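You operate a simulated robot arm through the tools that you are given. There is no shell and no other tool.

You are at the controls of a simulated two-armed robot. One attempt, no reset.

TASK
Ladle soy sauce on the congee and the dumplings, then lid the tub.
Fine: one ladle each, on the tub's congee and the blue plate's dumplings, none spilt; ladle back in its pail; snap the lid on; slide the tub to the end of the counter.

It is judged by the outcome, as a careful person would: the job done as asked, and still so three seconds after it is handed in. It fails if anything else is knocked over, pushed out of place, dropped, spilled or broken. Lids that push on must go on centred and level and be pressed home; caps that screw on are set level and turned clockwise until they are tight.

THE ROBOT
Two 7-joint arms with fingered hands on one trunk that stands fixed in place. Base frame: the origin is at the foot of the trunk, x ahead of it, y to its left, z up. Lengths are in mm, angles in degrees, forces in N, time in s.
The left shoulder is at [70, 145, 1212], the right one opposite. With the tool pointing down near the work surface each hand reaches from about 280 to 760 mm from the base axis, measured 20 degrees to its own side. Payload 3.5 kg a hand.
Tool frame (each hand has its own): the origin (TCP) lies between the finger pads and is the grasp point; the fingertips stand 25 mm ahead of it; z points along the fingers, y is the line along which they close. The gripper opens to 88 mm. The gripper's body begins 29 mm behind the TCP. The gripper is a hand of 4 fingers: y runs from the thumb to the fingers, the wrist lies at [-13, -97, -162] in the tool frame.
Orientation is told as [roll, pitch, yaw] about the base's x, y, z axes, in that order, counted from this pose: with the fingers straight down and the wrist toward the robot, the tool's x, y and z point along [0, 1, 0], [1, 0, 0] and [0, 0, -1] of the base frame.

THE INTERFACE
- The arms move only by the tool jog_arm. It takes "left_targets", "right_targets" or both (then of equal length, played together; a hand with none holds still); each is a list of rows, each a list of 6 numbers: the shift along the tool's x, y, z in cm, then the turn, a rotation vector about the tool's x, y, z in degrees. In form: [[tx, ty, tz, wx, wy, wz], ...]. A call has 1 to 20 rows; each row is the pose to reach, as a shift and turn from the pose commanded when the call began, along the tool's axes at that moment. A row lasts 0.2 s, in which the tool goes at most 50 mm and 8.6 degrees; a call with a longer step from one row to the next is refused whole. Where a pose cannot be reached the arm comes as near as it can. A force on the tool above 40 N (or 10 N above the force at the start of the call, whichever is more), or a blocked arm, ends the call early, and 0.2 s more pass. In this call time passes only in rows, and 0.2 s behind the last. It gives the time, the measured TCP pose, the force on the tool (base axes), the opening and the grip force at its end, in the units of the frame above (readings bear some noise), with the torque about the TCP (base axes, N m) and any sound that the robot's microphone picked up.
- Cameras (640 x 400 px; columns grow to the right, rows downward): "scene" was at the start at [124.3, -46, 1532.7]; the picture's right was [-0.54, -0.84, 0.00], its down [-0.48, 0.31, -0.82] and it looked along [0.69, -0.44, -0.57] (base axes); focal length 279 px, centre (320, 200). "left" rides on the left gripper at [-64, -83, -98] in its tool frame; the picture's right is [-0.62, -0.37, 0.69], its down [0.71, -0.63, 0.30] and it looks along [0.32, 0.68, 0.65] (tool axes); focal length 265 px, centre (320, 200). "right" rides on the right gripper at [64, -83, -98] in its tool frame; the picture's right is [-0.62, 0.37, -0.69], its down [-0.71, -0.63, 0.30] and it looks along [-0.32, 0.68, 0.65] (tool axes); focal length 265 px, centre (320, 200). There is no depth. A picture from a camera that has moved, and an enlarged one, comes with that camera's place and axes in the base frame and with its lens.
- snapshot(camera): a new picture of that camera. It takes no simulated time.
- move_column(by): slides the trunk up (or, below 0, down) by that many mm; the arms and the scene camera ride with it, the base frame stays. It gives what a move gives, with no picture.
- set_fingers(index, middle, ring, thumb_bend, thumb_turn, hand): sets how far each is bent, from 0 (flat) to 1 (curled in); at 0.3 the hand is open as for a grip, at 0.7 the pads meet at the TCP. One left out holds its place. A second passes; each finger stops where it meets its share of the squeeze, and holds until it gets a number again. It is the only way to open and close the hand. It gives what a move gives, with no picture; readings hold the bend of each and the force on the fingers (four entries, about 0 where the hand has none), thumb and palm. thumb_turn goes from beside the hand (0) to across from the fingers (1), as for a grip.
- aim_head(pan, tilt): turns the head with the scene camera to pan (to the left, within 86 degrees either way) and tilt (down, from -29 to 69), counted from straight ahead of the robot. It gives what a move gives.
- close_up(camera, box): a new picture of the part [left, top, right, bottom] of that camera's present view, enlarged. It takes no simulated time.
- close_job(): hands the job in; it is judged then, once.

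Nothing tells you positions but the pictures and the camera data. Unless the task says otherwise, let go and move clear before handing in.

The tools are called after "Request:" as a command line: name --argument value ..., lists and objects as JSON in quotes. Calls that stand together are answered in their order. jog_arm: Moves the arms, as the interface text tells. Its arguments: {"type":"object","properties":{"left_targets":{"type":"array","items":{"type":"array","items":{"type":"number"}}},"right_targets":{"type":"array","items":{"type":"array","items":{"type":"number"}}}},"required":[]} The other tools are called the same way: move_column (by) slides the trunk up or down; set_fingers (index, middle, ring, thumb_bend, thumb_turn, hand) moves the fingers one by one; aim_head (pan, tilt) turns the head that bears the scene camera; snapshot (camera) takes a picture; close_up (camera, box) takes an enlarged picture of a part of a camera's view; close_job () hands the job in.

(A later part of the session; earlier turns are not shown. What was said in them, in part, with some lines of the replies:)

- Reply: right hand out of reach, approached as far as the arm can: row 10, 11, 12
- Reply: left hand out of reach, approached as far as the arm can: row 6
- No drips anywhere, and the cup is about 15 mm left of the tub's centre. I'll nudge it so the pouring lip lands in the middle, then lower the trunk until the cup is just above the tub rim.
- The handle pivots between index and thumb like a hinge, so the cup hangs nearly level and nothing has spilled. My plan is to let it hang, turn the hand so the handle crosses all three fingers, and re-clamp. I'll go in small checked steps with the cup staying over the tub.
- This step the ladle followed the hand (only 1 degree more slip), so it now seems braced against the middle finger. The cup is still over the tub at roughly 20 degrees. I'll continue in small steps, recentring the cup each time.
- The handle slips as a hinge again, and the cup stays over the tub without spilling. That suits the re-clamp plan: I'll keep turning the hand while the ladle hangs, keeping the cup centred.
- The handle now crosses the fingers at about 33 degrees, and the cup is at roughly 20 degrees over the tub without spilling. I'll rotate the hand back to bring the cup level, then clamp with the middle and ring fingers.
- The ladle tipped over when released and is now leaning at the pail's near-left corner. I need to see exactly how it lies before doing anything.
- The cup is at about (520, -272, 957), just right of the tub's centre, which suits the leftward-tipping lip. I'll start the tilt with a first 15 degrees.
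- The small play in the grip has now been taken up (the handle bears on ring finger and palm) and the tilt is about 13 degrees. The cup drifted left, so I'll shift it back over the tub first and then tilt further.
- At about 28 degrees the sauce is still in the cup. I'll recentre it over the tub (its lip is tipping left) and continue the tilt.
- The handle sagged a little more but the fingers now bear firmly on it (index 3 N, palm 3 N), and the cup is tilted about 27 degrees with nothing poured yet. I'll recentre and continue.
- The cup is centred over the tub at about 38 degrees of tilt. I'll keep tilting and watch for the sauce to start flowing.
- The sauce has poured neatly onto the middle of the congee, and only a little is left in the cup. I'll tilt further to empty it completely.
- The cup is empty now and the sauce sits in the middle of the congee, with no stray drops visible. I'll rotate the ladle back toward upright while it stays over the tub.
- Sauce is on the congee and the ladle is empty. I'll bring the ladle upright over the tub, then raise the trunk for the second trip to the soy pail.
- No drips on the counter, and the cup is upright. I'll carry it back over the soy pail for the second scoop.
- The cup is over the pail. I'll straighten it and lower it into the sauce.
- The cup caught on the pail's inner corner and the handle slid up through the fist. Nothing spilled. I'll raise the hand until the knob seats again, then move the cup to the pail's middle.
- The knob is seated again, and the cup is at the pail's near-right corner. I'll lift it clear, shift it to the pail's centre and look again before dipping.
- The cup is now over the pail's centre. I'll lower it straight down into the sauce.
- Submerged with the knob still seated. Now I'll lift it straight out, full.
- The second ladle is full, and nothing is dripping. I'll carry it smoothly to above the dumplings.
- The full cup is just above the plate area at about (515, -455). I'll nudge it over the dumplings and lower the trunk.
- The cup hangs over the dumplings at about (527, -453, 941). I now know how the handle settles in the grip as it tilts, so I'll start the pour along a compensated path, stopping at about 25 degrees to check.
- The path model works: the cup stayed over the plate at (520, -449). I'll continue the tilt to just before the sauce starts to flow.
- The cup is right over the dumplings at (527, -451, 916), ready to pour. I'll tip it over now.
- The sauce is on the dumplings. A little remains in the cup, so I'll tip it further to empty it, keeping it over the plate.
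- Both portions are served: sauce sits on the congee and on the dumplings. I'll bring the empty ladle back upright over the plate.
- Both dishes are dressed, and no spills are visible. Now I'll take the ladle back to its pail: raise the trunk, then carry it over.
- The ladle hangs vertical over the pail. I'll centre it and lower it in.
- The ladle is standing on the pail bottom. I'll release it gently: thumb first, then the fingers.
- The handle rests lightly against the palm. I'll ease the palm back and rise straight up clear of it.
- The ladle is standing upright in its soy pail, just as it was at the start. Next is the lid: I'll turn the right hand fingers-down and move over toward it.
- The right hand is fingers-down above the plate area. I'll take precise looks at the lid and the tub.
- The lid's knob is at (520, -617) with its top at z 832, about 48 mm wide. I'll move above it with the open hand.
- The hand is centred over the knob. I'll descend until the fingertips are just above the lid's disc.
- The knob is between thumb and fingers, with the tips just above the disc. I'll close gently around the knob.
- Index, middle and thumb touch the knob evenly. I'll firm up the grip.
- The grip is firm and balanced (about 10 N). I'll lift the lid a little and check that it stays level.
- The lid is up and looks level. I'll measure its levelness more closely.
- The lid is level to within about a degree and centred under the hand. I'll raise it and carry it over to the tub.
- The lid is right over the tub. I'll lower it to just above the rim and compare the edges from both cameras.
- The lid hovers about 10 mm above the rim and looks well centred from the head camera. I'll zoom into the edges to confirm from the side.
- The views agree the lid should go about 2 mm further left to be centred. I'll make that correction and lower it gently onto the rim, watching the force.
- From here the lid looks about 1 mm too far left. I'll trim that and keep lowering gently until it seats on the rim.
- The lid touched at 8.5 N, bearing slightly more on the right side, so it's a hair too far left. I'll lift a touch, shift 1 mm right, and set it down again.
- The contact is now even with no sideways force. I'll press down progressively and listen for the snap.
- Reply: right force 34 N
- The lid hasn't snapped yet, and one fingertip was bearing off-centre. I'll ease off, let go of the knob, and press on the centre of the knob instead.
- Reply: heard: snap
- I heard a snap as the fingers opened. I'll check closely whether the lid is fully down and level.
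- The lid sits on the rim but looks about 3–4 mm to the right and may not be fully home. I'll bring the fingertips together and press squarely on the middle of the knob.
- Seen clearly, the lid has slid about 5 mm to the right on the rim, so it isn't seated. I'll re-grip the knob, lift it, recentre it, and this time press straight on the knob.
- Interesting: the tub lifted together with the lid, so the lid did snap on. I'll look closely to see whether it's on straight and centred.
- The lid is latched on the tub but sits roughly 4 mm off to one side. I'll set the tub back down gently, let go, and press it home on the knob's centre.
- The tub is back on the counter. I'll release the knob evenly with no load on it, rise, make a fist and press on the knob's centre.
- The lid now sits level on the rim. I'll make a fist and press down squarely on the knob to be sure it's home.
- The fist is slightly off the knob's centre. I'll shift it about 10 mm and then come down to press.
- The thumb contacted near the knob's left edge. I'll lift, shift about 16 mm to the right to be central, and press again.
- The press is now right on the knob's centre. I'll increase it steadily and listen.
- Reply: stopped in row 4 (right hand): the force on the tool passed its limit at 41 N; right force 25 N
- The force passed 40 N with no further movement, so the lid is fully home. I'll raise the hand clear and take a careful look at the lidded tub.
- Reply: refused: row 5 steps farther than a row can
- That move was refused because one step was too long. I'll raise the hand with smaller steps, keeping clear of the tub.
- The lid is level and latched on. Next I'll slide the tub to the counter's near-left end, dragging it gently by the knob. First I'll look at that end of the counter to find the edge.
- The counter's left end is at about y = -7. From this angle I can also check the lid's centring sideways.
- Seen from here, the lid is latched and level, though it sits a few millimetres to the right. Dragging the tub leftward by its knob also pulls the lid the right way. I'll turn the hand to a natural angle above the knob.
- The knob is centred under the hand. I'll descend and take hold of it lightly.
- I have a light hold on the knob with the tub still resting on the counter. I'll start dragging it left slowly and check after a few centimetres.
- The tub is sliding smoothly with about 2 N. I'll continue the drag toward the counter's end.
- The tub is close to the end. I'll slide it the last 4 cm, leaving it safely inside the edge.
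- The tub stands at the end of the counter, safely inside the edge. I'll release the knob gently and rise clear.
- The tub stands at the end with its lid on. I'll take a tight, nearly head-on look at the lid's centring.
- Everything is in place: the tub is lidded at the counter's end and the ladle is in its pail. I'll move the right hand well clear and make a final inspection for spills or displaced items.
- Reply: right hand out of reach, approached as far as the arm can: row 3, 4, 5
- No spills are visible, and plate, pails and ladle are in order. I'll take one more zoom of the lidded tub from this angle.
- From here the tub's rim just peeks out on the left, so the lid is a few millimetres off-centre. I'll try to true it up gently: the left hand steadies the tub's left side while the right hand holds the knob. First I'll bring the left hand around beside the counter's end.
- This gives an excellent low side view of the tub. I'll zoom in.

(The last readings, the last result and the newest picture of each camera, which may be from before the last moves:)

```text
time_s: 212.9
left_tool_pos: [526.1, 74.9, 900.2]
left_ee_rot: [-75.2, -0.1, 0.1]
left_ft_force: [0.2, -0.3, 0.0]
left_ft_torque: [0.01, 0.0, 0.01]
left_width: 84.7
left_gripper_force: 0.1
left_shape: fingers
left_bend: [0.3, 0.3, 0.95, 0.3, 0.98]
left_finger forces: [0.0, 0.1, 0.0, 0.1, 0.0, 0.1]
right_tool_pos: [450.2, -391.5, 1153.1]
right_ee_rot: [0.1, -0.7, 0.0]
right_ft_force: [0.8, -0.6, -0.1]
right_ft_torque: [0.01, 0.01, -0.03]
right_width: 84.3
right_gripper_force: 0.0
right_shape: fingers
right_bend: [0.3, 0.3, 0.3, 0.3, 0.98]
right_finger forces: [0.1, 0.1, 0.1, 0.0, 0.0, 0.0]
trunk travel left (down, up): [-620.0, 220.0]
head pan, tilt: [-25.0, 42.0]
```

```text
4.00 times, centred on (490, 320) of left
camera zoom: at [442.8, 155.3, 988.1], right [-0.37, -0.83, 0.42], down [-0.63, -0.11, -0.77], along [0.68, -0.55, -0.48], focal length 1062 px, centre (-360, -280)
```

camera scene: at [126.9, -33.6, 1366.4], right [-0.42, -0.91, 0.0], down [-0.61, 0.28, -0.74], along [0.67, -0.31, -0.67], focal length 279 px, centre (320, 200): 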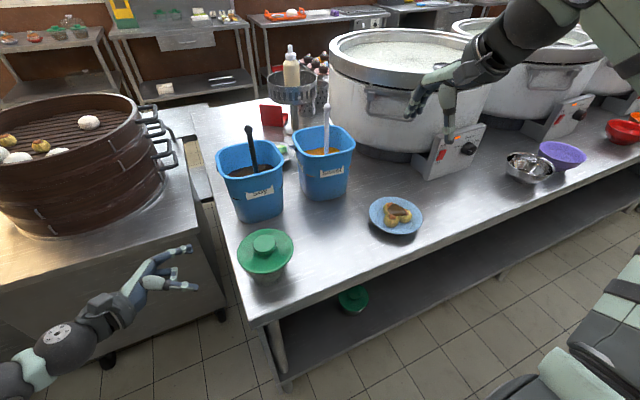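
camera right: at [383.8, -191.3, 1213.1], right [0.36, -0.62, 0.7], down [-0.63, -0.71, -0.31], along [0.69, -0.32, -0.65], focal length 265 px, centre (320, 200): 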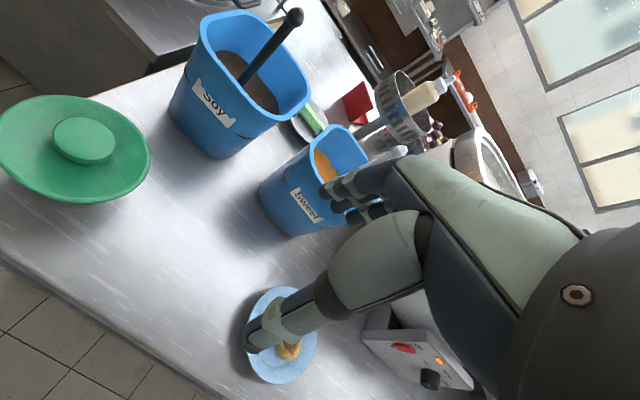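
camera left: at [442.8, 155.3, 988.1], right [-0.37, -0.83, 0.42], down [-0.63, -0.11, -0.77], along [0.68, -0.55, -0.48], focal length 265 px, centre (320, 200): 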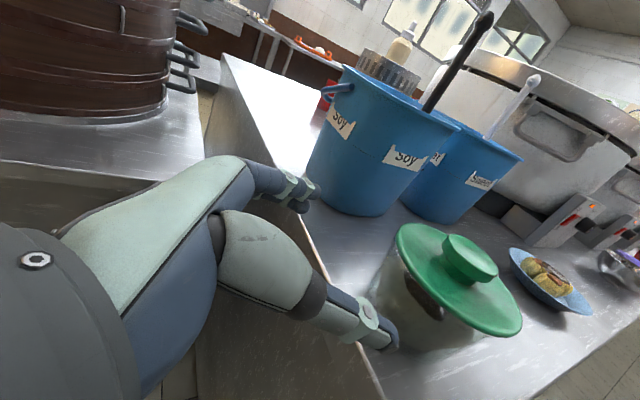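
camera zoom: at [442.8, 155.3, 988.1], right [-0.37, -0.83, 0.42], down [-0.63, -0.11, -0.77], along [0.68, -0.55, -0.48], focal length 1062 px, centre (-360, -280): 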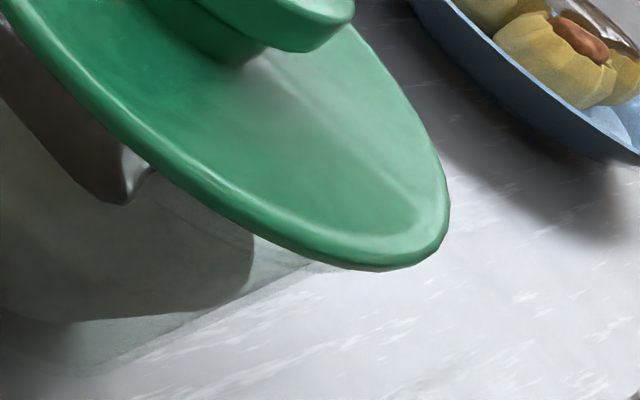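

The low view shows the lid level and well aligned front-to-back, but a few millimetres off sideways. I'll take the knob in the right hand again, then use the left hand to ease the tub under it.

Request:
jog_arm --right_targets '[[3.5, 0.9, -0.5, 0, 0, 0], [7.5, 1.9, 0.5, 0, 0, 0], [11.5, 2.9, 2.5, 0, 0, 0], [15.5, 3.9, 5.0, 0, 0, 0], [19.5, 4.9, 8.0, 0, 0, 0], [23.0, 5.8, 11.0, 0, 0, 0], [26.5, 6.6, 14.0, 0, 0, 0], [29.0, 7.2, 16.5, 0, 0, 0], [30.2, 7.4, 18.2, 0, 0, 0]]'

Request:
snapshot --camera "right"

Request:
snapshot --camera "left"

Request:
snapshot --camera "scene"

```text
refused: row 5 steps farther than a row can; nothing moved
```

```text
taken
camera right: at [365.3, -326.1, 1251.7], right [0.36, -0.62, 0.7], down [-0.63, -0.71, -0.31], along [0.69, -0.32, -0.65], focal length 265 px, centre (320, 200)
```

right: 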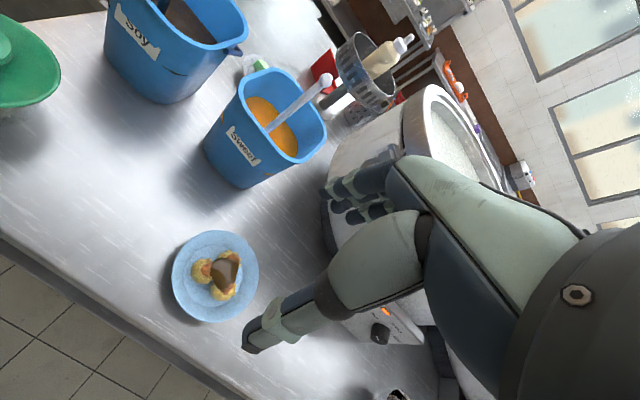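

```text
taken
camera left: at [442.8, 155.3, 988.1], right [-0.37, -0.83, 0.42], down [-0.63, -0.11, -0.77], along [0.68, -0.55, -0.48], focal length 265 px, centre (320, 200)
```

left: 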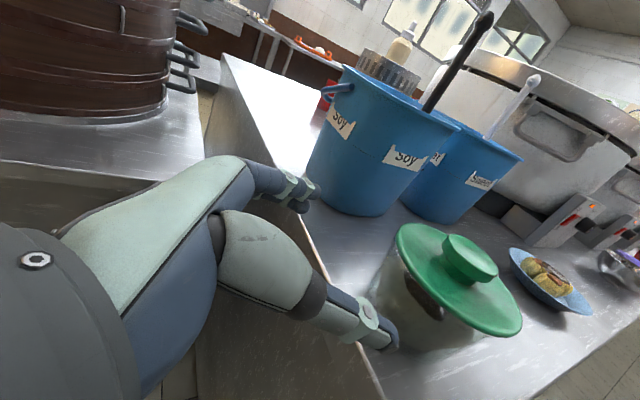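

```text
taken
camera scene: at [126.9, -33.6, 1366.4], right [-0.42, -0.91, 0.0], down [-0.61, 0.28, -0.74], along [0.67, -0.31, -0.67], focal length 279 px, centre (320, 200)
```

scene: 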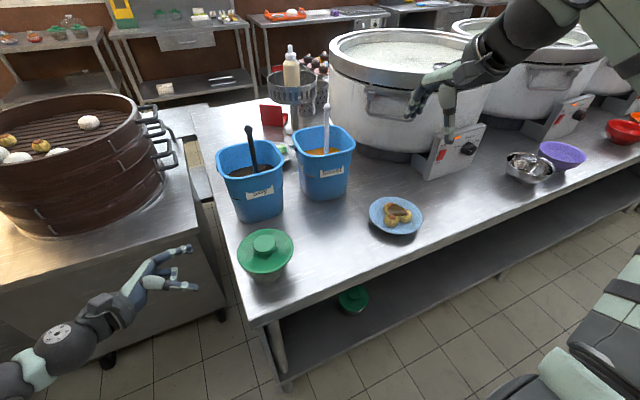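

Request:
jog_arm --right_targets '[[2.0, 0.5, 1.1, 0, 0, 0], [5.3, 1.3, 3.0, 0, 0, 0], [8.8, 2.1, 5.0, 0, 0, 0], [12.3, 3.0, 7.1, 0, 0, 0], [15.8, 3.8, 9.2, 0, 0, 0], [19.3, 4.7, 11.3, 0, 0, 0], [22.8, 5.5, 13.4, 0, 0, 0], [26.0, 6.3, 15.3, 0, 0, 0], [28.5, 6.9, 16.8, 0, 0, 0], [30.1, 7.3, 17.8, 0, 0, 0]]'

Request:
snapshot --camera "right"

Request:
snapshot --camera "left"

```text
time_s: 215.1
left_tool_pos: [526.3, 75.0, 901.9]
left_ee_rot: [-75.0, -0.1, 0.0]
left_ft_force: [-0.2, 0.7, 0.4]
left_ft_torque: [0.0, -0.05, -0.02]
left_width: 84.5
left_gripper_force: 0.1
left_shape: fingers
left_bend: [0.3, 0.3, 0.95, 0.3, 0.98]
left_finger forces: [0.1, 0.1, 0.0, 0.1, 0.0, 0.0]
right_tool_pos: [527.0, -87.9, 976.4]
right_ee_rot: [0.1, -0.8, -0.1]
right_ft_force: [0.8, -0.3, -0.9]
right_ft_torque: [-0.01, -0.03, 0.0]
right_width: 84.7
right_gripper_force: 0.0
right_shape: fingers
right_bend: [0.3, 0.3, 0.3, 0.3, 0.98]
right_finger forces: [0.0, 0.1, 0.0, 0.0, 0.0, 0.1]
trunk travel left (down, up): [-620.0, 220.0]
head pan, tilt: [-25.0, 42.0]
```

```text
taken
camera right: at [442.6, -22.9, 1073.6], right [0.36, -0.62, 0.7], down [-0.63, -0.71, -0.31], along [0.69, -0.32, -0.65], focal length 265 px, centre (320, 200)
```

right: 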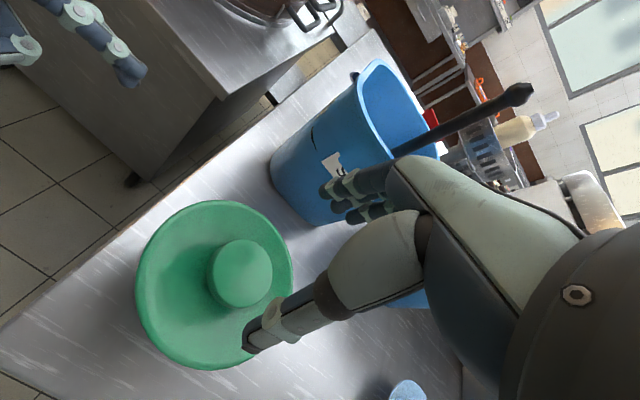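

```text
taken
camera left: at [442.2, 155.9, 988.3], right [-0.37, -0.83, 0.42], down [-0.63, -0.11, -0.77], along [0.68, -0.55, -0.48], focal length 265 px, centre (320, 200)
```

left: 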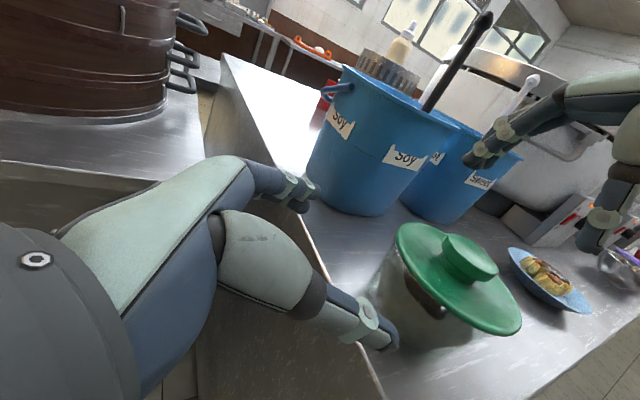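

Request:
jog_arm --right_targets '[[-0.1, -0.7, 1.0, 0, 0, 0], [-0.1, -0.7, 2.8, 0, 0, 0], [-0.1, -0.7, 4.5, 0, 0, 0], [-0.1, -0.7, 5.7, 0, 0, 0], [-0.1, -0.7, 6.2, 0, 0, 0]]'

Request:
set_fingers --hand "right" --index 0.46 --middle 0.46 --ring 0.46 --thumb_bend 0.46

Request:
close_up --camera "right" --box '[120, 130, 400, 390]'

Request:
close_up --camera "left" --box '[360, 180, 560, 370]'

```text
time_s: 216.3
left_tool_pos: [526.0, 75.7, 901.0]
left_ee_rot: [-75.1, 0.0, 0.0]
left_ft_force: [0.1, 0.2, 0.5]
left_ft_torque: [0.0, 0.02, 0.0]
left_width: 84.4
left_gripper_force: 0.1
left_shape: fingers
left_bend: [0.3, 0.3, 0.95, 0.3, 0.98]
left_finger forces: [0.0, 0.1, 0.0, 0.0, 0.0, 0.0]
right_tool_pos: [520.4, -91.4, 914.6]
right_ee_rot: [0.1, -0.8, 0.0]
right_ft_force: [0.4, 0.4, -0.3]
right_ft_torque: [0.01, 0.0, 0.01]
right_width: 84.4
right_gripper_force: 0.0
right_shape: fingers
right_bend: [0.3, 0.3, 0.3, 0.3, 0.98]
right_finger forces: [0.0, 0.1, 0.1, 0.0, 0.0, 0.0]
trunk travel left (down, up): [-620.0, 220.0]
head pan, tilt: [-25.0, 42.0]
```

```text
time_s: 217.3
left_tool_pos: [525.7, 74.5, 900.8]
left_ee_rot: [-75.1, -0.1, 0.0]
left_ft_force: [-0.1, 1.1, 0.0]
left_ft_torque: [0.0, 0.0, 0.04]
left_width: 84.5
left_gripper_force: 0.1
left_shape: fingers
left_bend: [0.3, 0.3, 0.95, 0.3, 0.98]
left_finger forces: [0.0, 0.0, 0.1, 0.1, 0.1, 0.0]
right_tool_pos: [520.0, -92.2, 914.9]
right_ee_rot: [-0.1, -0.8, 0.0]
right_ft_force: [0.0, 0.0, -0.1]
right_ft_torque: [0.0, 0.03, 0.02]
right_width: 50.8
right_gripper_force: 0.0
right_shape: fingers
right_bend: [0.46, 0.46, 0.46, 0.46, 0.99]
right_finger forces: [0.0, 0.1, 0.0, 0.0, 0.0, 0.0]
trunk travel left (down, up): [-620.0, 220.0]
head pan, tilt: [-25.0, 42.0]
```

```text
1.54 times, centred on (260, 260) of right
camera zoom: at [434.8, -25.6, 1012.9], right [0.36, -0.62, 0.7], down [-0.63, -0.71, -0.31], along [0.69, -0.32, -0.65], focal length 408 px, centre (412, 108)
```

zoom: 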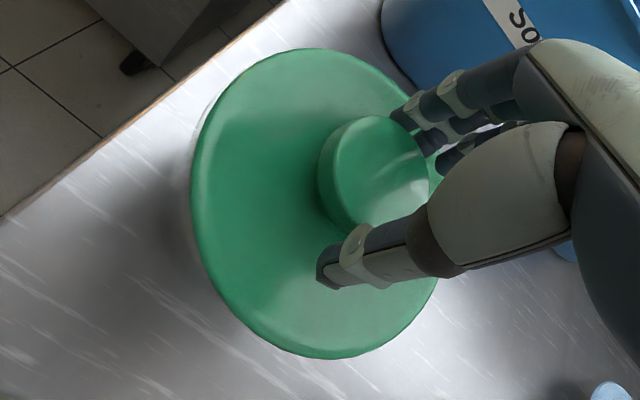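

```text
2.11 times, centred on (460, 275) of left
camera zoom: at [441.9, 155.4, 988.6], right [-0.37, -0.83, 0.42], down [-0.63, -0.11, -0.77], along [0.68, -0.55, -0.48], focal length 559 px, centre (25, 42)
```

zoom: 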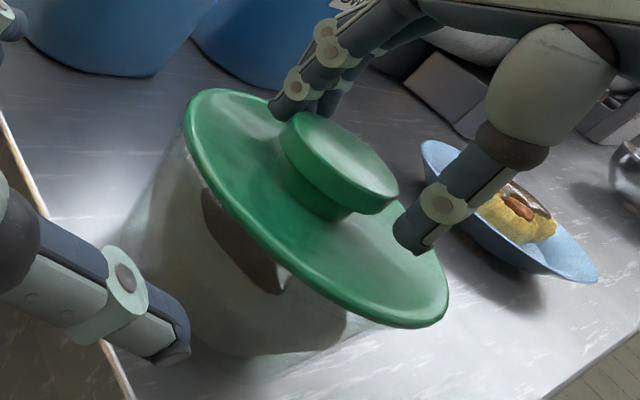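

The knob is between the right fingers. I'll grip it, then bring the left fingers to the tub's left side, low on its wall.

Request:
set_fingers --hand "right" --index 0.6 --middle 0.6 --ring 0.6 --thumb_bend 0.6

Request:
jog_arm --left_targets '[[1.8, -0.1, 0.5, 0, 0, 0], [3.6, -0.2, 1.0, 0, 0, 0], [5.3, -0.3, 1.4, 0, 0, 0], [4.9, -0.3, 2.9, 0, 0, 0], [4.4, -0.3, 4.8, 0, 0, 0], [3.9, -0.3, 6.7, 0, 0, 0]]'

Request:
snapshot --camera "left"

Request:
close_up --camera "scene" --box '[180, 200, 320, 320]'

Request:
snapshot --camera "right"

```text
time_s: 218.3
left_tool_pos: [524.7, 75.0, 901.3]
left_ee_rot: [-75.0, -0.1, 0.0]
left_ft_force: [-0.8, 0.4, -0.1]
left_ft_torque: [0.0, -0.01, 0.01]
left_width: 84.5
left_gripper_force: 0.0
left_shape: fingers
left_bend: [0.3, 0.3, 0.95, 0.3, 0.98]
left_finger forces: [0.0, 0.0, 0.0, 0.0, 0.1, 0.0]
right_tool_pos: [519.2, -92.6, 914.4]
right_ee_rot: [0.2, -0.7, -0.1]
right_ft_force: [0.7, -0.6, -0.1]
right_ft_torque: [0.01, 0.01, -0.03]
right_width: 39.7
right_gripper_force: 7.7
right_shape: fingers
right_bend: [0.52, 0.56, 0.6, 0.51, 1.0]
right_finger forces: [5.2, 3.3, 0.0, 0.0, 7.5, 0.1]
trunk travel left (down, up): [-620.0, 220.0]
head pan, tilt: [-25.0, 42.0]
```

```text
time_s: 219.7
left_tool_pos: [521.6, 20.2, 844.6]
left_ee_rot: [-75.1, -0.1, 0.0]
left_ft_force: [-0.1, 0.1, -0.2]
left_ft_torque: [-0.02, 0.02, 0.0]
left_width: 84.7
left_gripper_force: 0.1
left_shape: fingers
left_bend: [0.3, 0.3, 0.95, 0.3, 0.98]
left_finger forces: [0.0, 0.0, 0.1, 0.1, 0.1, 0.0]
right_tool_pos: [519.8, -91.0, 915.3]
right_ee_rot: [0.1, -0.7, 0.0]
right_ft_force: [0.6, -0.8, -0.8]
right_ft_torque: [0.02, 0.0, -0.01]
right_width: 39.7
right_gripper_force: 7.7
right_shape: fingers
right_bend: [0.53, 0.56, 0.6, 0.51, 1.0]
right_finger forces: [5.2, 3.1, 0.0, 0.0, 7.5, 0.0]
trunk travel left (down, up): [-620.0, 220.0]
head pan, tilt: [-25.0, 42.0]
```

```text
taken
camera left: at [438.6, 101.4, 932.1], right [-0.37, -0.83, 0.42], down [-0.63, -0.11, -0.77], along [0.68, -0.55, -0.48], focal length 265 px, centre (320, 200)
```

left: 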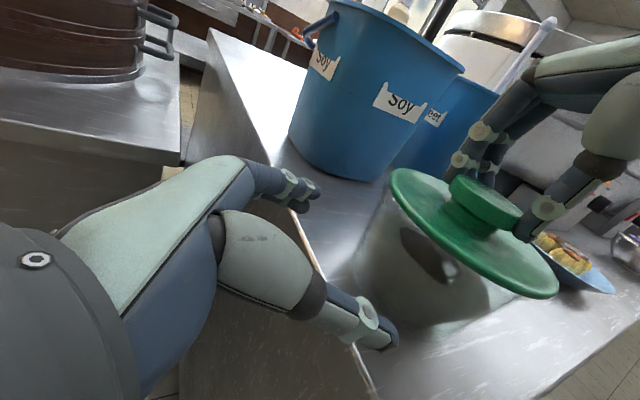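

```text
3.33 times, centred on (250, 260) of scene
camera zoom: at [126.0, -34.0, 1366.4], right [-0.42, -0.91, 0.0], down [-0.61, 0.28, -0.74], along [0.67, -0.31, -0.67], focal length 931 px, centre (553, 0)
```

zoom: 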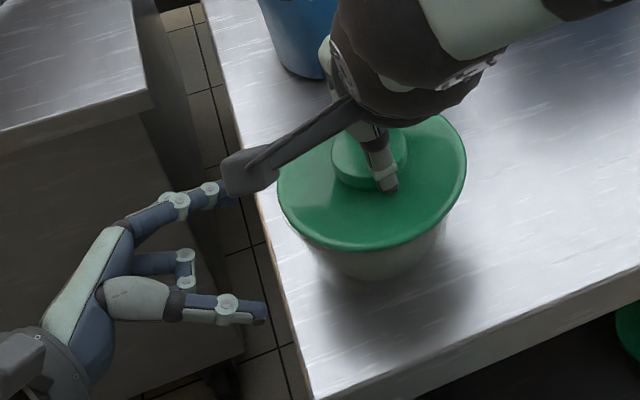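

```text
taken
camera right: at [435.0, -25.9, 1012.8], right [0.36, -0.62, 0.7], down [-0.63, -0.71, -0.31], along [0.69, -0.32, -0.65], focal length 265 px, centre (320, 200)
```

right: 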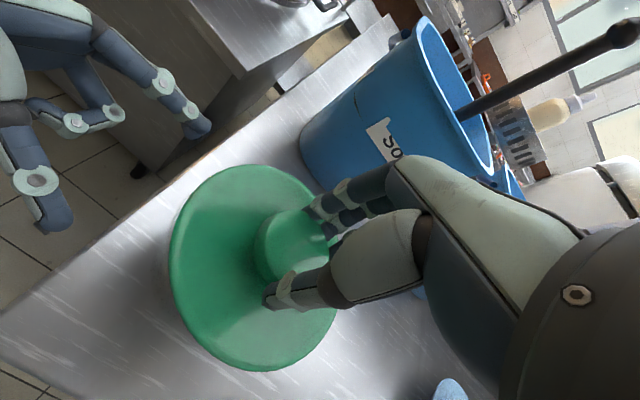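

Request:
close_up --camera "left" --box '[340, 150, 570, 340]'

```text
2.11 times, centred on (455, 245) of left
camera zoom: at [438.6, 101.4, 932.1], right [-0.37, -0.83, 0.42], down [-0.63, -0.11, -0.77], along [0.68, -0.55, -0.48], focal length 559 px, centre (36, 105)
```

zoom: 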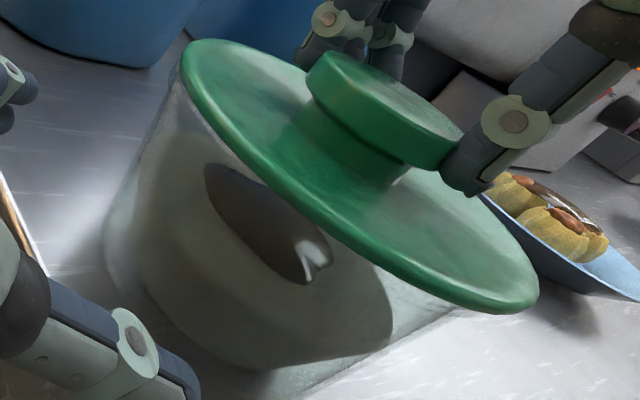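

The clear side view confirms the lid is level. I'll bring the left fingers up to the tub's wall in small steps, watching the forces.

Request:
jog_arm --left_targets '[[-0.25, -0.1, 0.97, 0, 0, 0], [-0.5, -0.2, 1.93, 0, 0, 0], [-0.76, -0.3, 2.9, 0, 0, 0], [-0.89, -0.3, 3.4, 0, 0, 0]]'

Request:
snapshot --camera "left"

Request:
close_up --camera "scene" --box '[190, 210, 310, 310]'

```text
time_s: 220.7
left_tool_pos: [517.6, -15.3, 844.8]
left_ee_rot: [-75.0, 0.0, 0.0]
left_ft_force: [0.1, -0.2, -0.6]
left_ft_torque: [-0.03, -0.02, -0.01]
left_width: 84.6
left_gripper_force: 0.2
left_shape: fingers
left_bend: [0.3, 0.3, 0.95, 0.3, 0.98]
left_finger forces: [0.0, 0.0, 0.0, 0.0, 0.1, 0.0]
right_tool_pos: [519.5, -90.6, 914.4]
right_ee_rot: [0.1, -0.7, 0.0]
right_ft_force: [0.5, 0.3, -1.3]
right_ft_torque: [0.0, 0.0, -0.01]
right_width: 39.8
right_gripper_force: 7.5
right_shape: fingers
right_bend: [0.53, 0.56, 0.6, 0.51, 1.0]
right_finger forces: [5.0, 3.0, 0.0, 0.1, 7.8, 0.0]
trunk travel left (down, up): [-620.0, 220.0]
head pan, tilt: [-25.0, 42.0]
```

```text
taken
camera left: at [435.0, 66.0, 931.7], right [-0.37, -0.83, 0.42], down [-0.63, -0.11, -0.77], along [0.68, -0.55, -0.48], focal length 265 px, centre (320, 200)
```

left: 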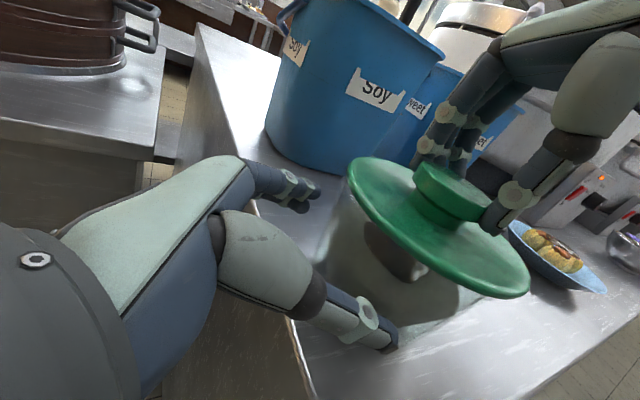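

```text
4.00 times, centred on (250, 260) of scene
camera zoom: at [125.9, -33.5, 1366.4], right [-0.42, -0.91, 0.0], down [-0.61, 0.28, -0.74], along [0.67, -0.31, -0.67], focal length 1118 px, centre (600, -40)
```

zoom: 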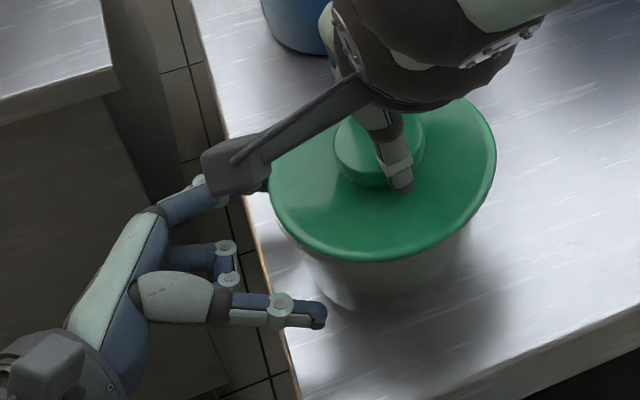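

Request:
jog_arm --left_targets '[[-0.04, 0, 0.15, 0, 0, 0], [-0.08, 0, 0.3, 0, 0, 0], [-0.12, 0, 0.45, 0, 0, 0], [-0.16, 0, 0.6, 0, 0, 0]]'

Request:
snapshot --camera "left"

```text
time_s: 221.7
left_tool_pos: [518.2, -20.2, 844.1]
left_ee_rot: [-75.0, -0.1, 0.0]
left_ft_force: [0.4, -0.1, 0.5]
left_ft_torque: [0.0, 0.02, 0.01]
left_width: 84.3
left_gripper_force: 0.1
left_shape: fingers
left_bend: [0.3, 0.3, 0.95, 0.3, 0.98]
left_finger forces: [0.1, 0.0, 0.0, 0.0, 0.0, 0.0]
right_tool_pos: [520.4, -89.8, 914.7]
right_ee_rot: [0.2, -0.7, 0.1]
right_ft_force: [0.1, 0.5, -0.5]
right_ft_torque: [-0.01, 0.04, 0.0]
right_width: 39.6
right_gripper_force: 7.7
right_shape: fingers
right_bend: [0.53, 0.56, 0.6, 0.51, 1.0]
right_finger forces: [5.0, 3.0, 0.0, 0.0, 7.8, 0.0]
trunk travel left (down, up): [-620.0, 220.0]
head pan, tilt: [-25.0, 42.0]
```

```text
taken
camera left: at [435.3, 59.2, 931.8], right [-0.37, -0.83, 0.42], down [-0.63, -0.11, -0.77], along [0.68, -0.55, -0.48], focal length 265 px, centre (320, 200)
```

left: 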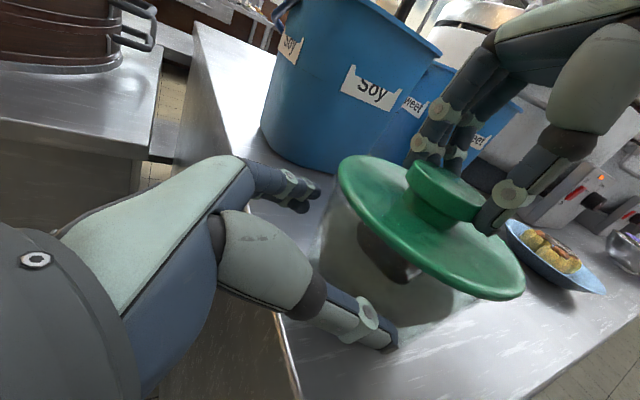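

Request:
jog_arm --left_targets '[[-0.05, 0, 0.2, 0, 0, 0], [-0.1, 0, 0.4, 0, 0, 0], [-0.16, 0, 0.6, 0, 0, 0], [-0.21, 0, 0.8, 0, 0, 0]]'

Request:
close_up --camera "left" --box '[260, 130, 540, 370]'

Request:
close_up --camera "scene" --box '[190, 210, 310, 310]'

```text
time_s: 222.7
left_tool_pos: [518.4, -28.6, 845.0]
left_ee_rot: [-75.0, 0.0, 0.0]
left_ft_force: [-0.4, -0.6, 0.8]
left_ft_torque: [0.0, 0.03, 0.01]
left_width: 84.4
left_gripper_force: 0.0
left_shape: fingers
left_bend: [0.3, 0.3, 0.95, 0.3, 0.98]
left_finger forces: [0.1, 0.1, 0.1, 0.0, 0.0, 0.1]
right_tool_pos: [519.1, -90.7, 915.1]
right_ee_rot: [0.1, -0.6, 0.1]
right_ft_force: [0.0, 0.0, 0.7]
right_ft_torque: [0.02, 0.0, 0.03]
right_width: 39.8
right_gripper_force: 8.0
right_shape: fingers
right_bend: [0.53, 0.56, 0.6, 0.51, 1.0]
right_finger forces: [5.0, 2.9, 0.0, 0.0, 7.7, 0.0]
trunk travel left (down, up): [-620.0, 220.0]
head pan, tilt: [-25.0, 42.0]
```

```text
1.67 times, centred on (400, 250) of left
camera zoom: at [435.3, 51.1, 932.2], right [-0.37, -0.83, 0.42], down [-0.63, -0.11, -0.77], along [0.68, -0.55, -0.48], focal length 442 px, centre (187, 117)
```

zoom: 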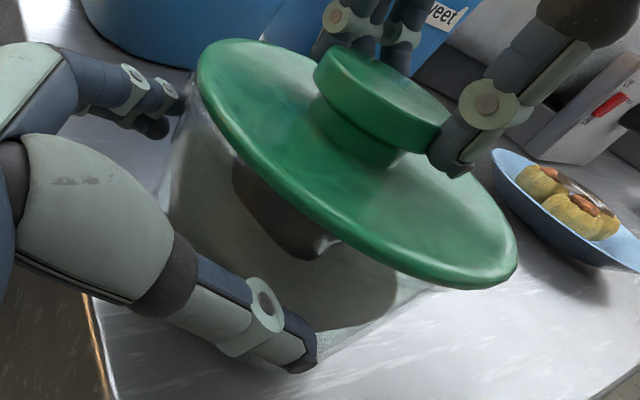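

```text
4.00 times, centred on (250, 260) of scene
camera zoom: at [125.9, -33.5, 1366.4], right [-0.42, -0.91, 0.0], down [-0.61, 0.28, -0.74], along [0.67, -0.31, -0.67], focal length 1118 px, centre (600, -40)
```

zoom: 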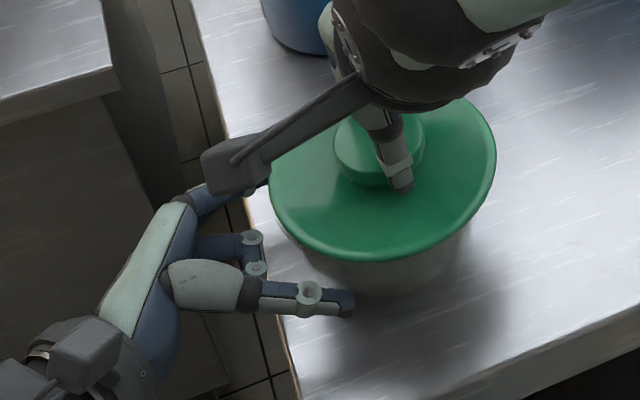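

Request:
jog_arm --left_targets '[[-0.04, 0, 0.15, 0, 0, 0], [-0.08, 0, 0.3, 0, 0, 0]]'

Request:
jog_arm --left_targets '[[-0.04, 0, 0.15, 0, 0, 0], [-0.08, 0, 0.3, 0, 0, 0]]'

Request:
close_up --camera "left" --box '[260, 130, 540, 370]'

```text
time_s: 223.3
left_tool_pos: [518.4, -32.0, 845.5]
left_ee_rot: [-75.0, 0.0, 0.1]
left_ft_force: [-0.3, -0.4, -0.6]
left_ft_torque: [-0.03, -0.03, -0.03]
left_width: 84.5
left_gripper_force: 0.0
left_shape: fingers
left_bend: [0.3, 0.3, 0.95, 0.3, 0.98]
left_finger forces: [0.1, 0.0, 0.0, 0.0, 0.1, 0.0]
right_tool_pos: [520.1, -92.2, 915.6]
right_ee_rot: [0.1, -0.6, -0.1]
right_ft_force: [-0.4, -0.1, -0.5]
right_ft_torque: [0.01, 0.03, 0.03]
right_width: 39.7
right_gripper_force: 8.0
right_shape: fingers
right_bend: [0.53, 0.56, 0.6, 0.51, 1.0]
right_finger forces: [5.0, 3.0, 0.0, 0.1, 7.9, 0.0]
trunk travel left (down, up): [-620.0, 220.0]
head pan, tilt: [-25.0, 42.0]
```

```text
time_s: 223.9
left_tool_pos: [519.6, -34.4, 845.9]
left_ee_rot: [-75.0, 0.0, 0.0]
left_ft_force: [0.7, 0.4, 0.6]
left_ft_torque: [-0.02, 0.0, 0.06]
left_width: 85.1
left_gripper_force: 0.6
left_shape: fingers
left_bend: [0.3, 0.3, 0.95, 0.3, 0.98]
left_finger forces: [0.8, 0.1, 0.1, 0.0, 0.0, 0.0]
right_tool_pos: [520.5, -91.8, 915.9]
right_ee_rot: [0.0, -0.7, 0.0]
right_ft_force: [-0.6, -0.9, -0.2]
right_ft_torque: [-0.03, 0.04, -0.02]
right_width: 39.7
right_gripper_force: 7.4
right_shape: fingers
right_bend: [0.53, 0.56, 0.6, 0.51, 1.0]
right_finger forces: [4.8, 3.0, 0.0, 0.0, 7.9, 0.0]
trunk travel left (down, up): [-620.0, 220.0]
head pan, tilt: [-25.0, 42.0]
```

```text
1.67 times, centred on (400, 250) of left
camera zoom: at [435.6, 45.5, 932.1], right [-0.37, -0.83, 0.42], down [-0.63, -0.11, -0.77], along [0.68, -0.55, -0.48], focal length 442 px, centre (187, 117)
```

zoom: 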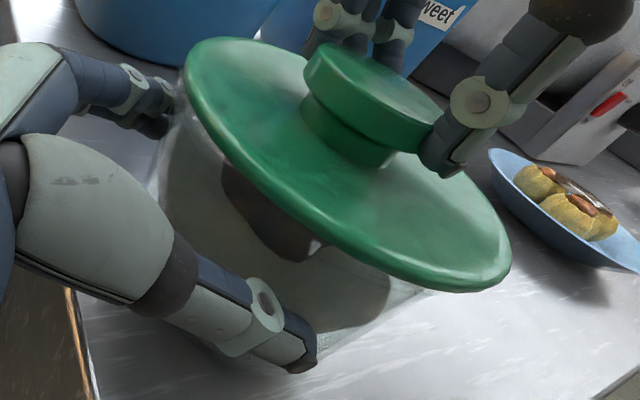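

The left index finger has just touched the tub. I'll ease it a few millimetres to the right while the right hand holds the lid still, watching both hands' forces.

Request:
jog_arm --left_targets '[[-0.03, 0, 0.1, 0, 0, 0], [-0.05, 0, 0.2, 0, 0, 0], [-0.08, 0, 0.3, 0, 0, 0]]'

Request:
jog_arm --left_targets '[[-0.03, 0, 0.1, 0, 0, 0], [-0.05, 0, 0.2, 0, 0, 0], [-0.08, 0, 0.3, 0, 0, 0]]'

Request:
close_up --camera "left" --box '[260, 130, 540, 370]'

```text
time_s: 224.7
left_tool_pos: [519.6, -38.1, 843.9]
left_ee_rot: [-75.0, -0.2, 0.1]
left_ft_force: [0.0, 3.2, -1.3]
left_ft_torque: [0.02, 0.05, 0.09]
left_width: 86.1
left_gripper_force: 1.7
left_shape: fingers
left_bend: [0.29, 0.3, 0.95, 0.3, 0.98]
left_finger forces: [1.6, 0.0, 0.0, 0.1, 0.4, 0.1]
right_tool_pos: [519.9, -90.3, 914.7]
right_ee_rot: [0.0, -0.7, -0.1]
right_ft_force: [-1.0, -2.3, -0.3]
right_ft_torque: [-0.07, 0.06, -0.04]
right_width: 39.7
right_gripper_force: 7.7
right_shape: fingers
right_bend: [0.53, 0.56, 0.6, 0.51, 1.0]
right_finger forces: [4.5, 3.0, 0.1, 0.0, 8.1, 0.1]
trunk travel left (down, up): [-620.0, 220.0]
head pan, tilt: [-25.0, 42.0]
```

```text
time_s: 225.5
left_tool_pos: [520.3, -40.6, 845.1]
left_ee_rot: [-75.0, -0.1, 0.1]
left_ft_force: [0.4, 4.4, 0.6]
left_ft_torque: [0.02, -0.01, 0.13]
left_width: 88.0
left_gripper_force: 1.7
left_shape: fingers
left_bend: [0.29, 0.3, 0.95, 0.29, 0.98]
left_finger forces: [2.9, 0.3, 0.0, 0.0, 0.9, 0.0]
right_tool_pos: [519.4, -90.7, 914.8]
right_ee_rot: [0.0, -0.8, 0.0]
right_ft_force: [-1.2, -3.9, 0.3]
right_ft_torque: [-0.07, 0.03, -0.06]
right_width: 39.8
right_gripper_force: 7.9
right_shape: fingers
right_bend: [0.53, 0.56, 0.6, 0.51, 1.0]
right_finger forces: [4.4, 3.2, 0.1, 0.0, 8.2, 0.0]
trunk travel left (down, up): [-620.0, 220.0]
head pan, tilt: [-25.0, 42.0]
```

```text
1.67 times, centred on (400, 250) of left
camera zoom: at [435.8, 39.4, 932.1], right [-0.37, -0.83, 0.42], down [-0.63, -0.11, -0.77], along [0.69, -0.55, -0.48], focal length 442 px, centre (187, 117)
```

zoom: 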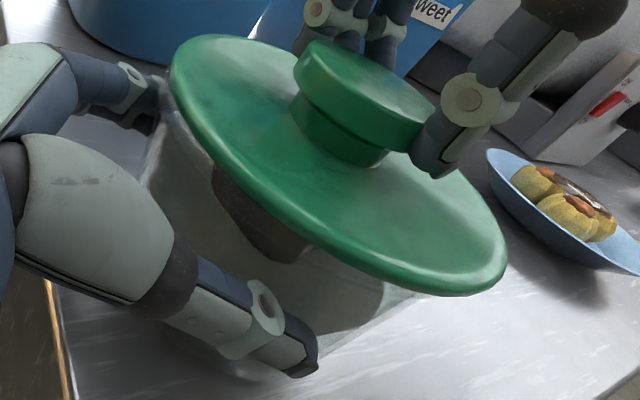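

Request:
jog_arm --left_targets '[[-0.03, 0, 0.1, 0, 0, 0], [-0.05, 0, 0.2, 0, 0, 0], [-0.08, 0, 0.3, 0, 0, 0], [-0.1, 0, 0.4, 0, 0, 0]]'

Request:
close_up --camera "left" --box '[260, 130, 540, 370]'

Request:
close_up --camera "scene" --box '[190, 210, 310, 310]'

```text
time_s: 226.5
left_tool_pos: [519.4, -44.2, 844.4]
left_ee_rot: [-75.0, -0.2, 0.2]
left_ft_force: [0.9, 8.0, -0.1]
left_ft_torque: [0.02, -0.01, 0.19]
left_width: 90.3
left_gripper_force: 4.2
left_shape: fingers
left_bend: [0.28, 0.3, 0.95, 0.27, 0.98]
left_finger forces: [4.2, 0.8, 0.0, 0.0, 2.0, 0.1]
right_tool_pos: [518.6, -91.2, 915.4]
right_ee_rot: [0.0, -0.8, 0.0]
right_ft_force: [-0.7, -5.3, 2.9]
right_ft_torque: [-0.12, 0.04, -0.11]
right_width: 39.5
right_gripper_force: 8.4
right_shape: fingers
right_bend: [0.53, 0.56, 0.6, 0.51, 1.0]
right_finger forces: [4.2, 3.3, 0.0, 0.0, 8.4, 0.0]
trunk travel left (down, up): [-620.0, 220.0]
head pan, tilt: [-25.0, 42.0]
```

```text
1.67 times, centred on (400, 250) of left
camera zoom: at [435.9, 35.3, 932.5], right [-0.37, -0.83, 0.42], down [-0.63, -0.11, -0.77], along [0.69, -0.55, -0.48], focal length 442 px, centre (187, 117)
```

zoom: 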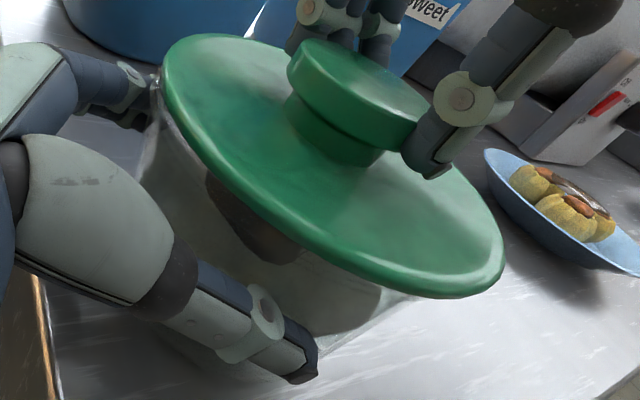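

```text
4.00 times, centred on (250, 260) of scene
camera zoom: at [125.4, -33.2, 1366.5], right [-0.42, -0.91, 0.0], down [-0.61, 0.28, -0.74], along [0.67, -0.31, -0.67], focal length 1118 px, centre (600, -40)
```

zoom: 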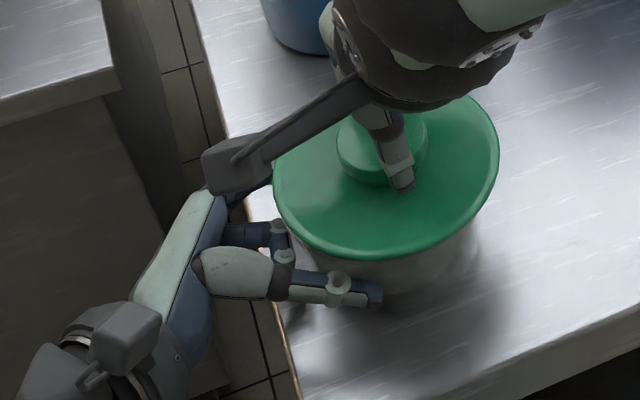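

The lid and tub move as one under 8 N, so the lid is rigidly latched, and I'll leave it as it is. I'll back the left hand off gently.

Request:
jog_arm --left_targets '[[0.08, 0, -0.3, 0, 0, 0], [0.26, 0, -1.0, 0, 0, 0], [0.65, 0, -2.5, 0, 0, 0], [1.2, 0, -4.5, 0, 0, 0], [1.75, 0, -6.6, 0, 0, 0], [2.3, 0, -8.7, 0, 0, 0], [2.9, 0, -11.0, 0, 0, 0]]'

Request:
snapshot --camera "left"

Request:
close_up --camera "scene" --box '[190, 210, 310, 310]'

```text
time_s: 228.1
left_tool_pos: [518.8, 69.4, 845.0]
left_ee_rot: [-75.1, -0.1, 0.0]
left_ft_force: [-0.5, 0.3, 0.9]
left_ft_torque: [0.02, 0.01, -0.02]
left_width: 85.5
left_gripper_force: 0.1
left_shape: fingers
left_bend: [0.3, 0.3, 0.95, 0.3, 0.98]
left_finger forces: [0.0, 0.0, 0.1, 0.1, 0.0, 0.1]
right_tool_pos: [519.5, -89.9, 914.4]
right_ee_rot: [0.1, -0.6, 0.0]
right_ft_force: [0.7, -0.8, -1.2]
right_ft_torque: [-0.02, 0.03, 0.02]
right_width: 39.7
right_gripper_force: 7.8
right_shape: fingers
right_bend: [0.53, 0.56, 0.6, 0.51, 1.0]
right_finger forces: [5.1, 3.2, 0.0, 0.0, 7.7, 0.0]
trunk travel left (down, up): [-620.0, 220.0]
head pan, tilt: [-25.0, 42.0]
```

```text
taken
camera left: at [435.1, 150.5, 933.1], right [-0.37, -0.83, 0.42], down [-0.63, -0.11, -0.77], along [0.68, -0.55, -0.48], focal length 265 px, centre (320, 200)
```

left: 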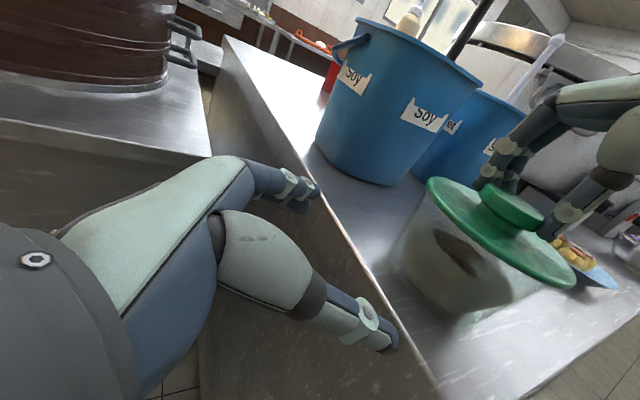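

```text
4.00 times, centred on (250, 260) of scene
camera zoom: at [125.8, -32.7, 1366.4], right [-0.42, -0.91, 0.0], down [-0.61, 0.28, -0.74], along [0.67, -0.31, -0.67], focal length 1118 px, centre (600, -40)
```

zoom: 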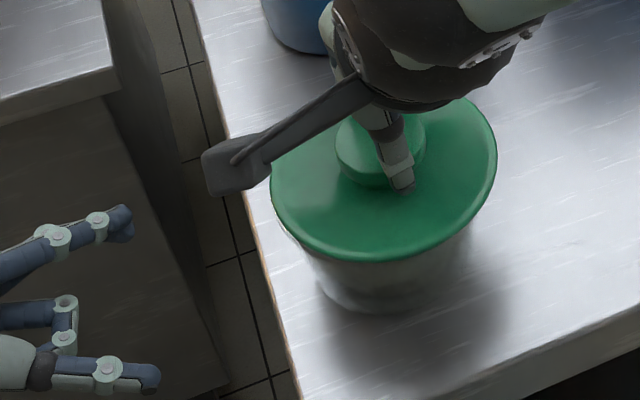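

Request:
set_fingers --hand "right" --index 0.45 --middle 0.45 --ring 0.45 --thumb_bend 0.44

Request:
set_fingers --hand "right" --index 0.3 --middle 0.3 --ring 0.3 --thumb_bend 0.3

Request:
jog_arm --right_targets '[[0, 0, -1.5, 0, 0, 0], [0, 0, -4.0, 0, 0, 0], [0, 0, -7.5, 0, 0, 0], [-1.5, -0.4, -11.0, 0, 0, 0], [-4.5, -1.2, -14.0, 0, 0, 0], [-8.0, -2.0, -16.5, 0, 0, 0], [-11.5, -3.0, -19.0, 0, 0, 0], [-15.0, -4.0, -21.0, 0, 0, 0], [-18.5, -5.0, -22.5, 0, 0, 0]]'

Request:
close_up --camera "scene" --box '[230, 220, 300, 290]'

Request:
close_up --camera "left" --box '[380, 150, 600, 340]'

```text
time_s: 229.1
left_tool_pos: [517.8, 69.5, 846.6]
left_ee_rot: [-75.0, -0.1, -0.1]
left_ft_force: [-0.6, 0.3, 0.0]
left_ft_torque: [0.0, 0.03, 0.01]
left_width: 85.6
left_gripper_force: 0.1
left_shape: fingers
left_bend: [0.3, 0.3, 0.95, 0.3, 0.98]
left_finger forces: [0.0, 0.0, 0.1, 0.1, 0.0, 0.1]
right_tool_pos: [519.2, -91.9, 915.6]
right_ee_rot: [0.2, -0.9, -0.1]
right_ft_force: [0.3, 0.6, 0.3]
right_ft_torque: [0.01, 0.0, -0.04]
right_width: 53.1
right_gripper_force: 0.1
right_shape: fingers
right_bend: [0.45, 0.45, 0.45, 0.44, 0.99]
right_finger forces: [0.1, 0.1, 0.0, 0.0, 0.0, 0.0]
trunk travel left (down, up): [-620.0, 220.0]
head pan, tilt: [-25.0, 42.0]
```

```text
time_s: 230.1
left_tool_pos: [517.3, 70.1, 846.3]
left_ee_rot: [-75.1, 0.0, -0.1]
left_ft_force: [0.0, 0.3, -0.1]
left_ft_torque: [-0.07, -0.02, 0.01]
left_width: 85.4
left_gripper_force: 0.0
left_shape: fingers
left_bend: [0.3, 0.3, 0.95, 0.3, 0.98]
left_finger forces: [0.0, 0.0, 0.0, 0.1, 0.0, 0.0]
right_tool_pos: [520.8, -90.9, 914.6]
right_ee_rot: [0.0, -0.8, 0.0]
right_ft_force: [-0.6, 0.6, -0.2]
right_ft_torque: [0.01, -0.01, -0.03]
right_width: 84.2
right_gripper_force: 0.1
right_shape: fingers
right_bend: [0.3, 0.3, 0.3, 0.3, 0.98]
right_finger forces: [0.1, 0.0, 0.1, 0.1, 0.0, 0.1]
trunk travel left (down, up): [-620.0, 220.0]
head pan, tilt: [-25.0, 42.0]
```

```text
time_s: 232.1
left_tool_pos: [518.1, 68.8, 845.3]
left_ee_rot: [-75.0, -0.2, -0.1]
left_ft_force: [0.0, 0.5, -0.2]
left_ft_torque: [0.02, 0.0, 0.04]
left_width: 85.6
left_gripper_force: 0.0
left_shape: fingers
left_bend: [0.3, 0.3, 0.95, 0.3, 0.98]
left_finger forces: [0.0, 0.0, 0.0, 0.0, 0.1, 0.0]
right_tool_pos: [466.2, -275.8, 1139.5]
right_ee_rot: [0.1, -0.7, 0.1]
right_ft_force: [1.2, -0.7, -0.1]
right_ft_torque: [0.01, 0.0, 0.01]
right_width: 84.4
right_gripper_force: 0.1
right_shape: fingers
right_bend: [0.3, 0.3, 0.3, 0.3, 0.98]
right_finger forces: [0.0, 0.1, 0.0, 0.1, 0.0, 0.0]
trunk travel left (down, up): [-620.0, 220.0]
head pan, tilt: [-25.0, 42.0]
```

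```text
5.71 times, centred on (265, 255) of scene
camera zoom: at [125.5, -35.5, 1366.4], right [-0.42, -0.91, 0.0], down [-0.61, 0.28, -0.74], along [0.67, -0.31, -0.67], focal length 1596 px, centre (634, -114)
```

zoom: 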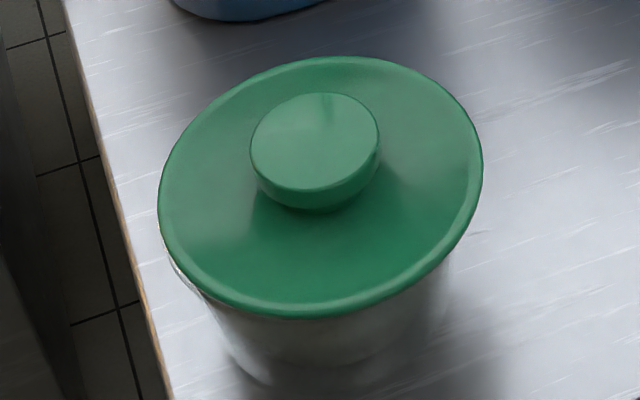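

```text
2.11 times, centred on (490, 245) of left
camera zoom: at [435.0, 148.4, 933.5], right [-0.37, -0.83, 0.42], down [-0.63, -0.11, -0.77], along [0.68, -0.55, -0.48], focal length 559 px, centre (-38, 105)
```

zoom: 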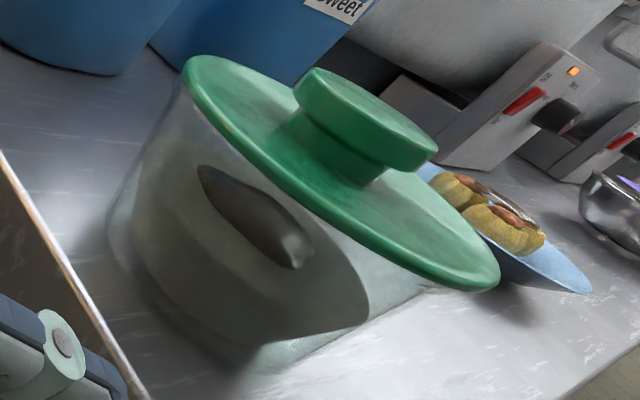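

From this side view the lid sits flat and covers the tub properly. I'll retract the left arm well clear too.

Request:
jog_arm --left_targets '[[-1.5, -0.5, -1.5, 0, 0, 0], [-4.0, -1.3, -3.7, 0, 0, 0], [-6.8, -2.2, -6.2, 0, 0, 0], [-9.6, -3.1, -8.8, 0, 0, 0], [-12.4, -4.0, -11.3, 0, 0, 0], [-15.2, -4.9, -13.9, 0, 0, 0], [-18.0, -5.8, -16.4, 0, 0, 0], [-20.2, -6.5, -18.4, 0, 0, 0], [-21.2, -6.8, -19.3, 0, 0, 0]]'

Request:
snapshot --camera "scene"

Request:
close_up --camera "scene" --box '[190, 110, 440, 300]'

```text
time_s: 234.1
left_tool_pos: [450.9, 200.7, 1101.4]
left_ee_rot: [-75.0, -0.1, 0.0]
left_ft_force: [-0.2, 0.4, 0.4]
left_ft_torque: [0.02, -0.02, -0.02]
left_width: 85.3
left_gripper_force: 0.1
left_shape: fingers
left_bend: [0.3, 0.3, 0.95, 0.3, 0.98]
left_finger forces: [0.1, 0.0, 0.0, 0.0, 0.0, 0.1]
right_tool_pos: [468.3, -274.0, 1139.3]
right_ee_rot: [0.1, -0.8, 0.0]
right_ft_force: [0.5, 0.6, 0.5]
right_ft_torque: [-0.01, 0.02, -0.01]
right_width: 84.4
right_gripper_force: 0.0
right_shape: fingers
right_bend: [0.3, 0.3, 0.3, 0.3, 0.98]
right_finger forces: [0.0, 0.0, 0.0, 0.0, 0.0, 0.0]
trunk travel left (down, up): [-620.0, 220.0]
head pan, tilt: [-25.0, 42.0]
```

```text
taken
camera scene: at [125.7, -33.8, 1366.4], right [-0.42, -0.91, 0.0], down [-0.61, 0.28, -0.74], along [0.67, -0.31, -0.67], focal length 279 px, centre (320, 200)
```

scene: 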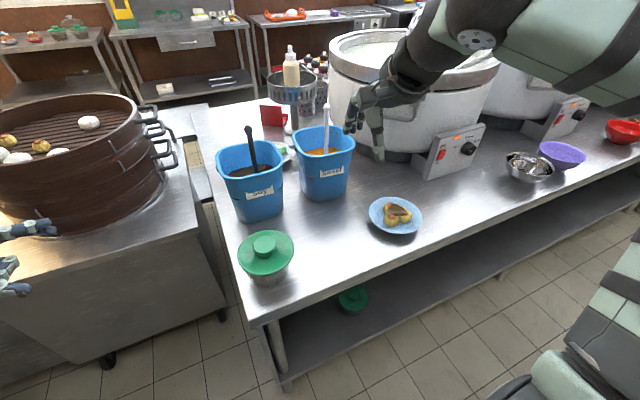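

```text
2.11 times, centred on (315, 205) of scene
camera zoom: at [125.7, -33.8, 1366.4], right [-0.42, -0.91, 0.0], down [-0.61, 0.28, -0.74], along [0.67, -0.31, -0.67], focal length 588 px, centre (330, 190)
```

zoom: 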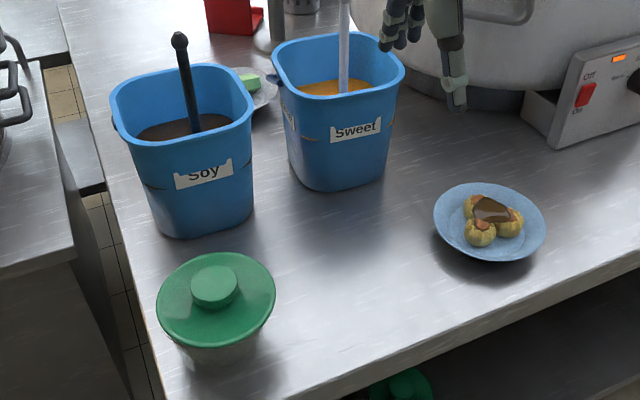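

Sauce is on the congee and on the dumplings, and I see no spills. The ladle stands in the soy pail, and the lidded tub is at the counter's end. Both hands are empty and clear, so I'm handing the job in. The lid snapped on and is level, but some views still put it a few millimetres off-centre. It is latched rigidly, so I couldn't shift it.

Request:
close_job

```text
The job is handed in.
```

I finished all the steps and handed the job in. The one thing short of ideal is the lid, which may sit a few millimetres off-centre.

- **Sauce:** one ladle of soy sauce is on the tub's congee and one on the blue plate's dumplings. I saw no drips or spills in the final camera views.
- **Ladle:** it is back in the soy pail, standing upright as it was at the start. It toppled against the rim once while I was changing grip, but stayed in the pail.
- **Lid:** it snapped on and is level, and the tub lifts with it. Some views put it about 5 mm to the right of centre, while a low side view showed it close to true. I pressed it to about 40 N and tried to nudge it straight, but it is latched rigidly and didn't move.
- **Tub:** I slid it to the left end of the counter and left it standing a few centimetres inside the edge.

Nothing else appeared knocked over or out of place. Early on my two hands brushed each other lightly, and while dipping for the second scoop the ladle's cup caught briefly on the pail's inner corner. Neither left any visible damage.
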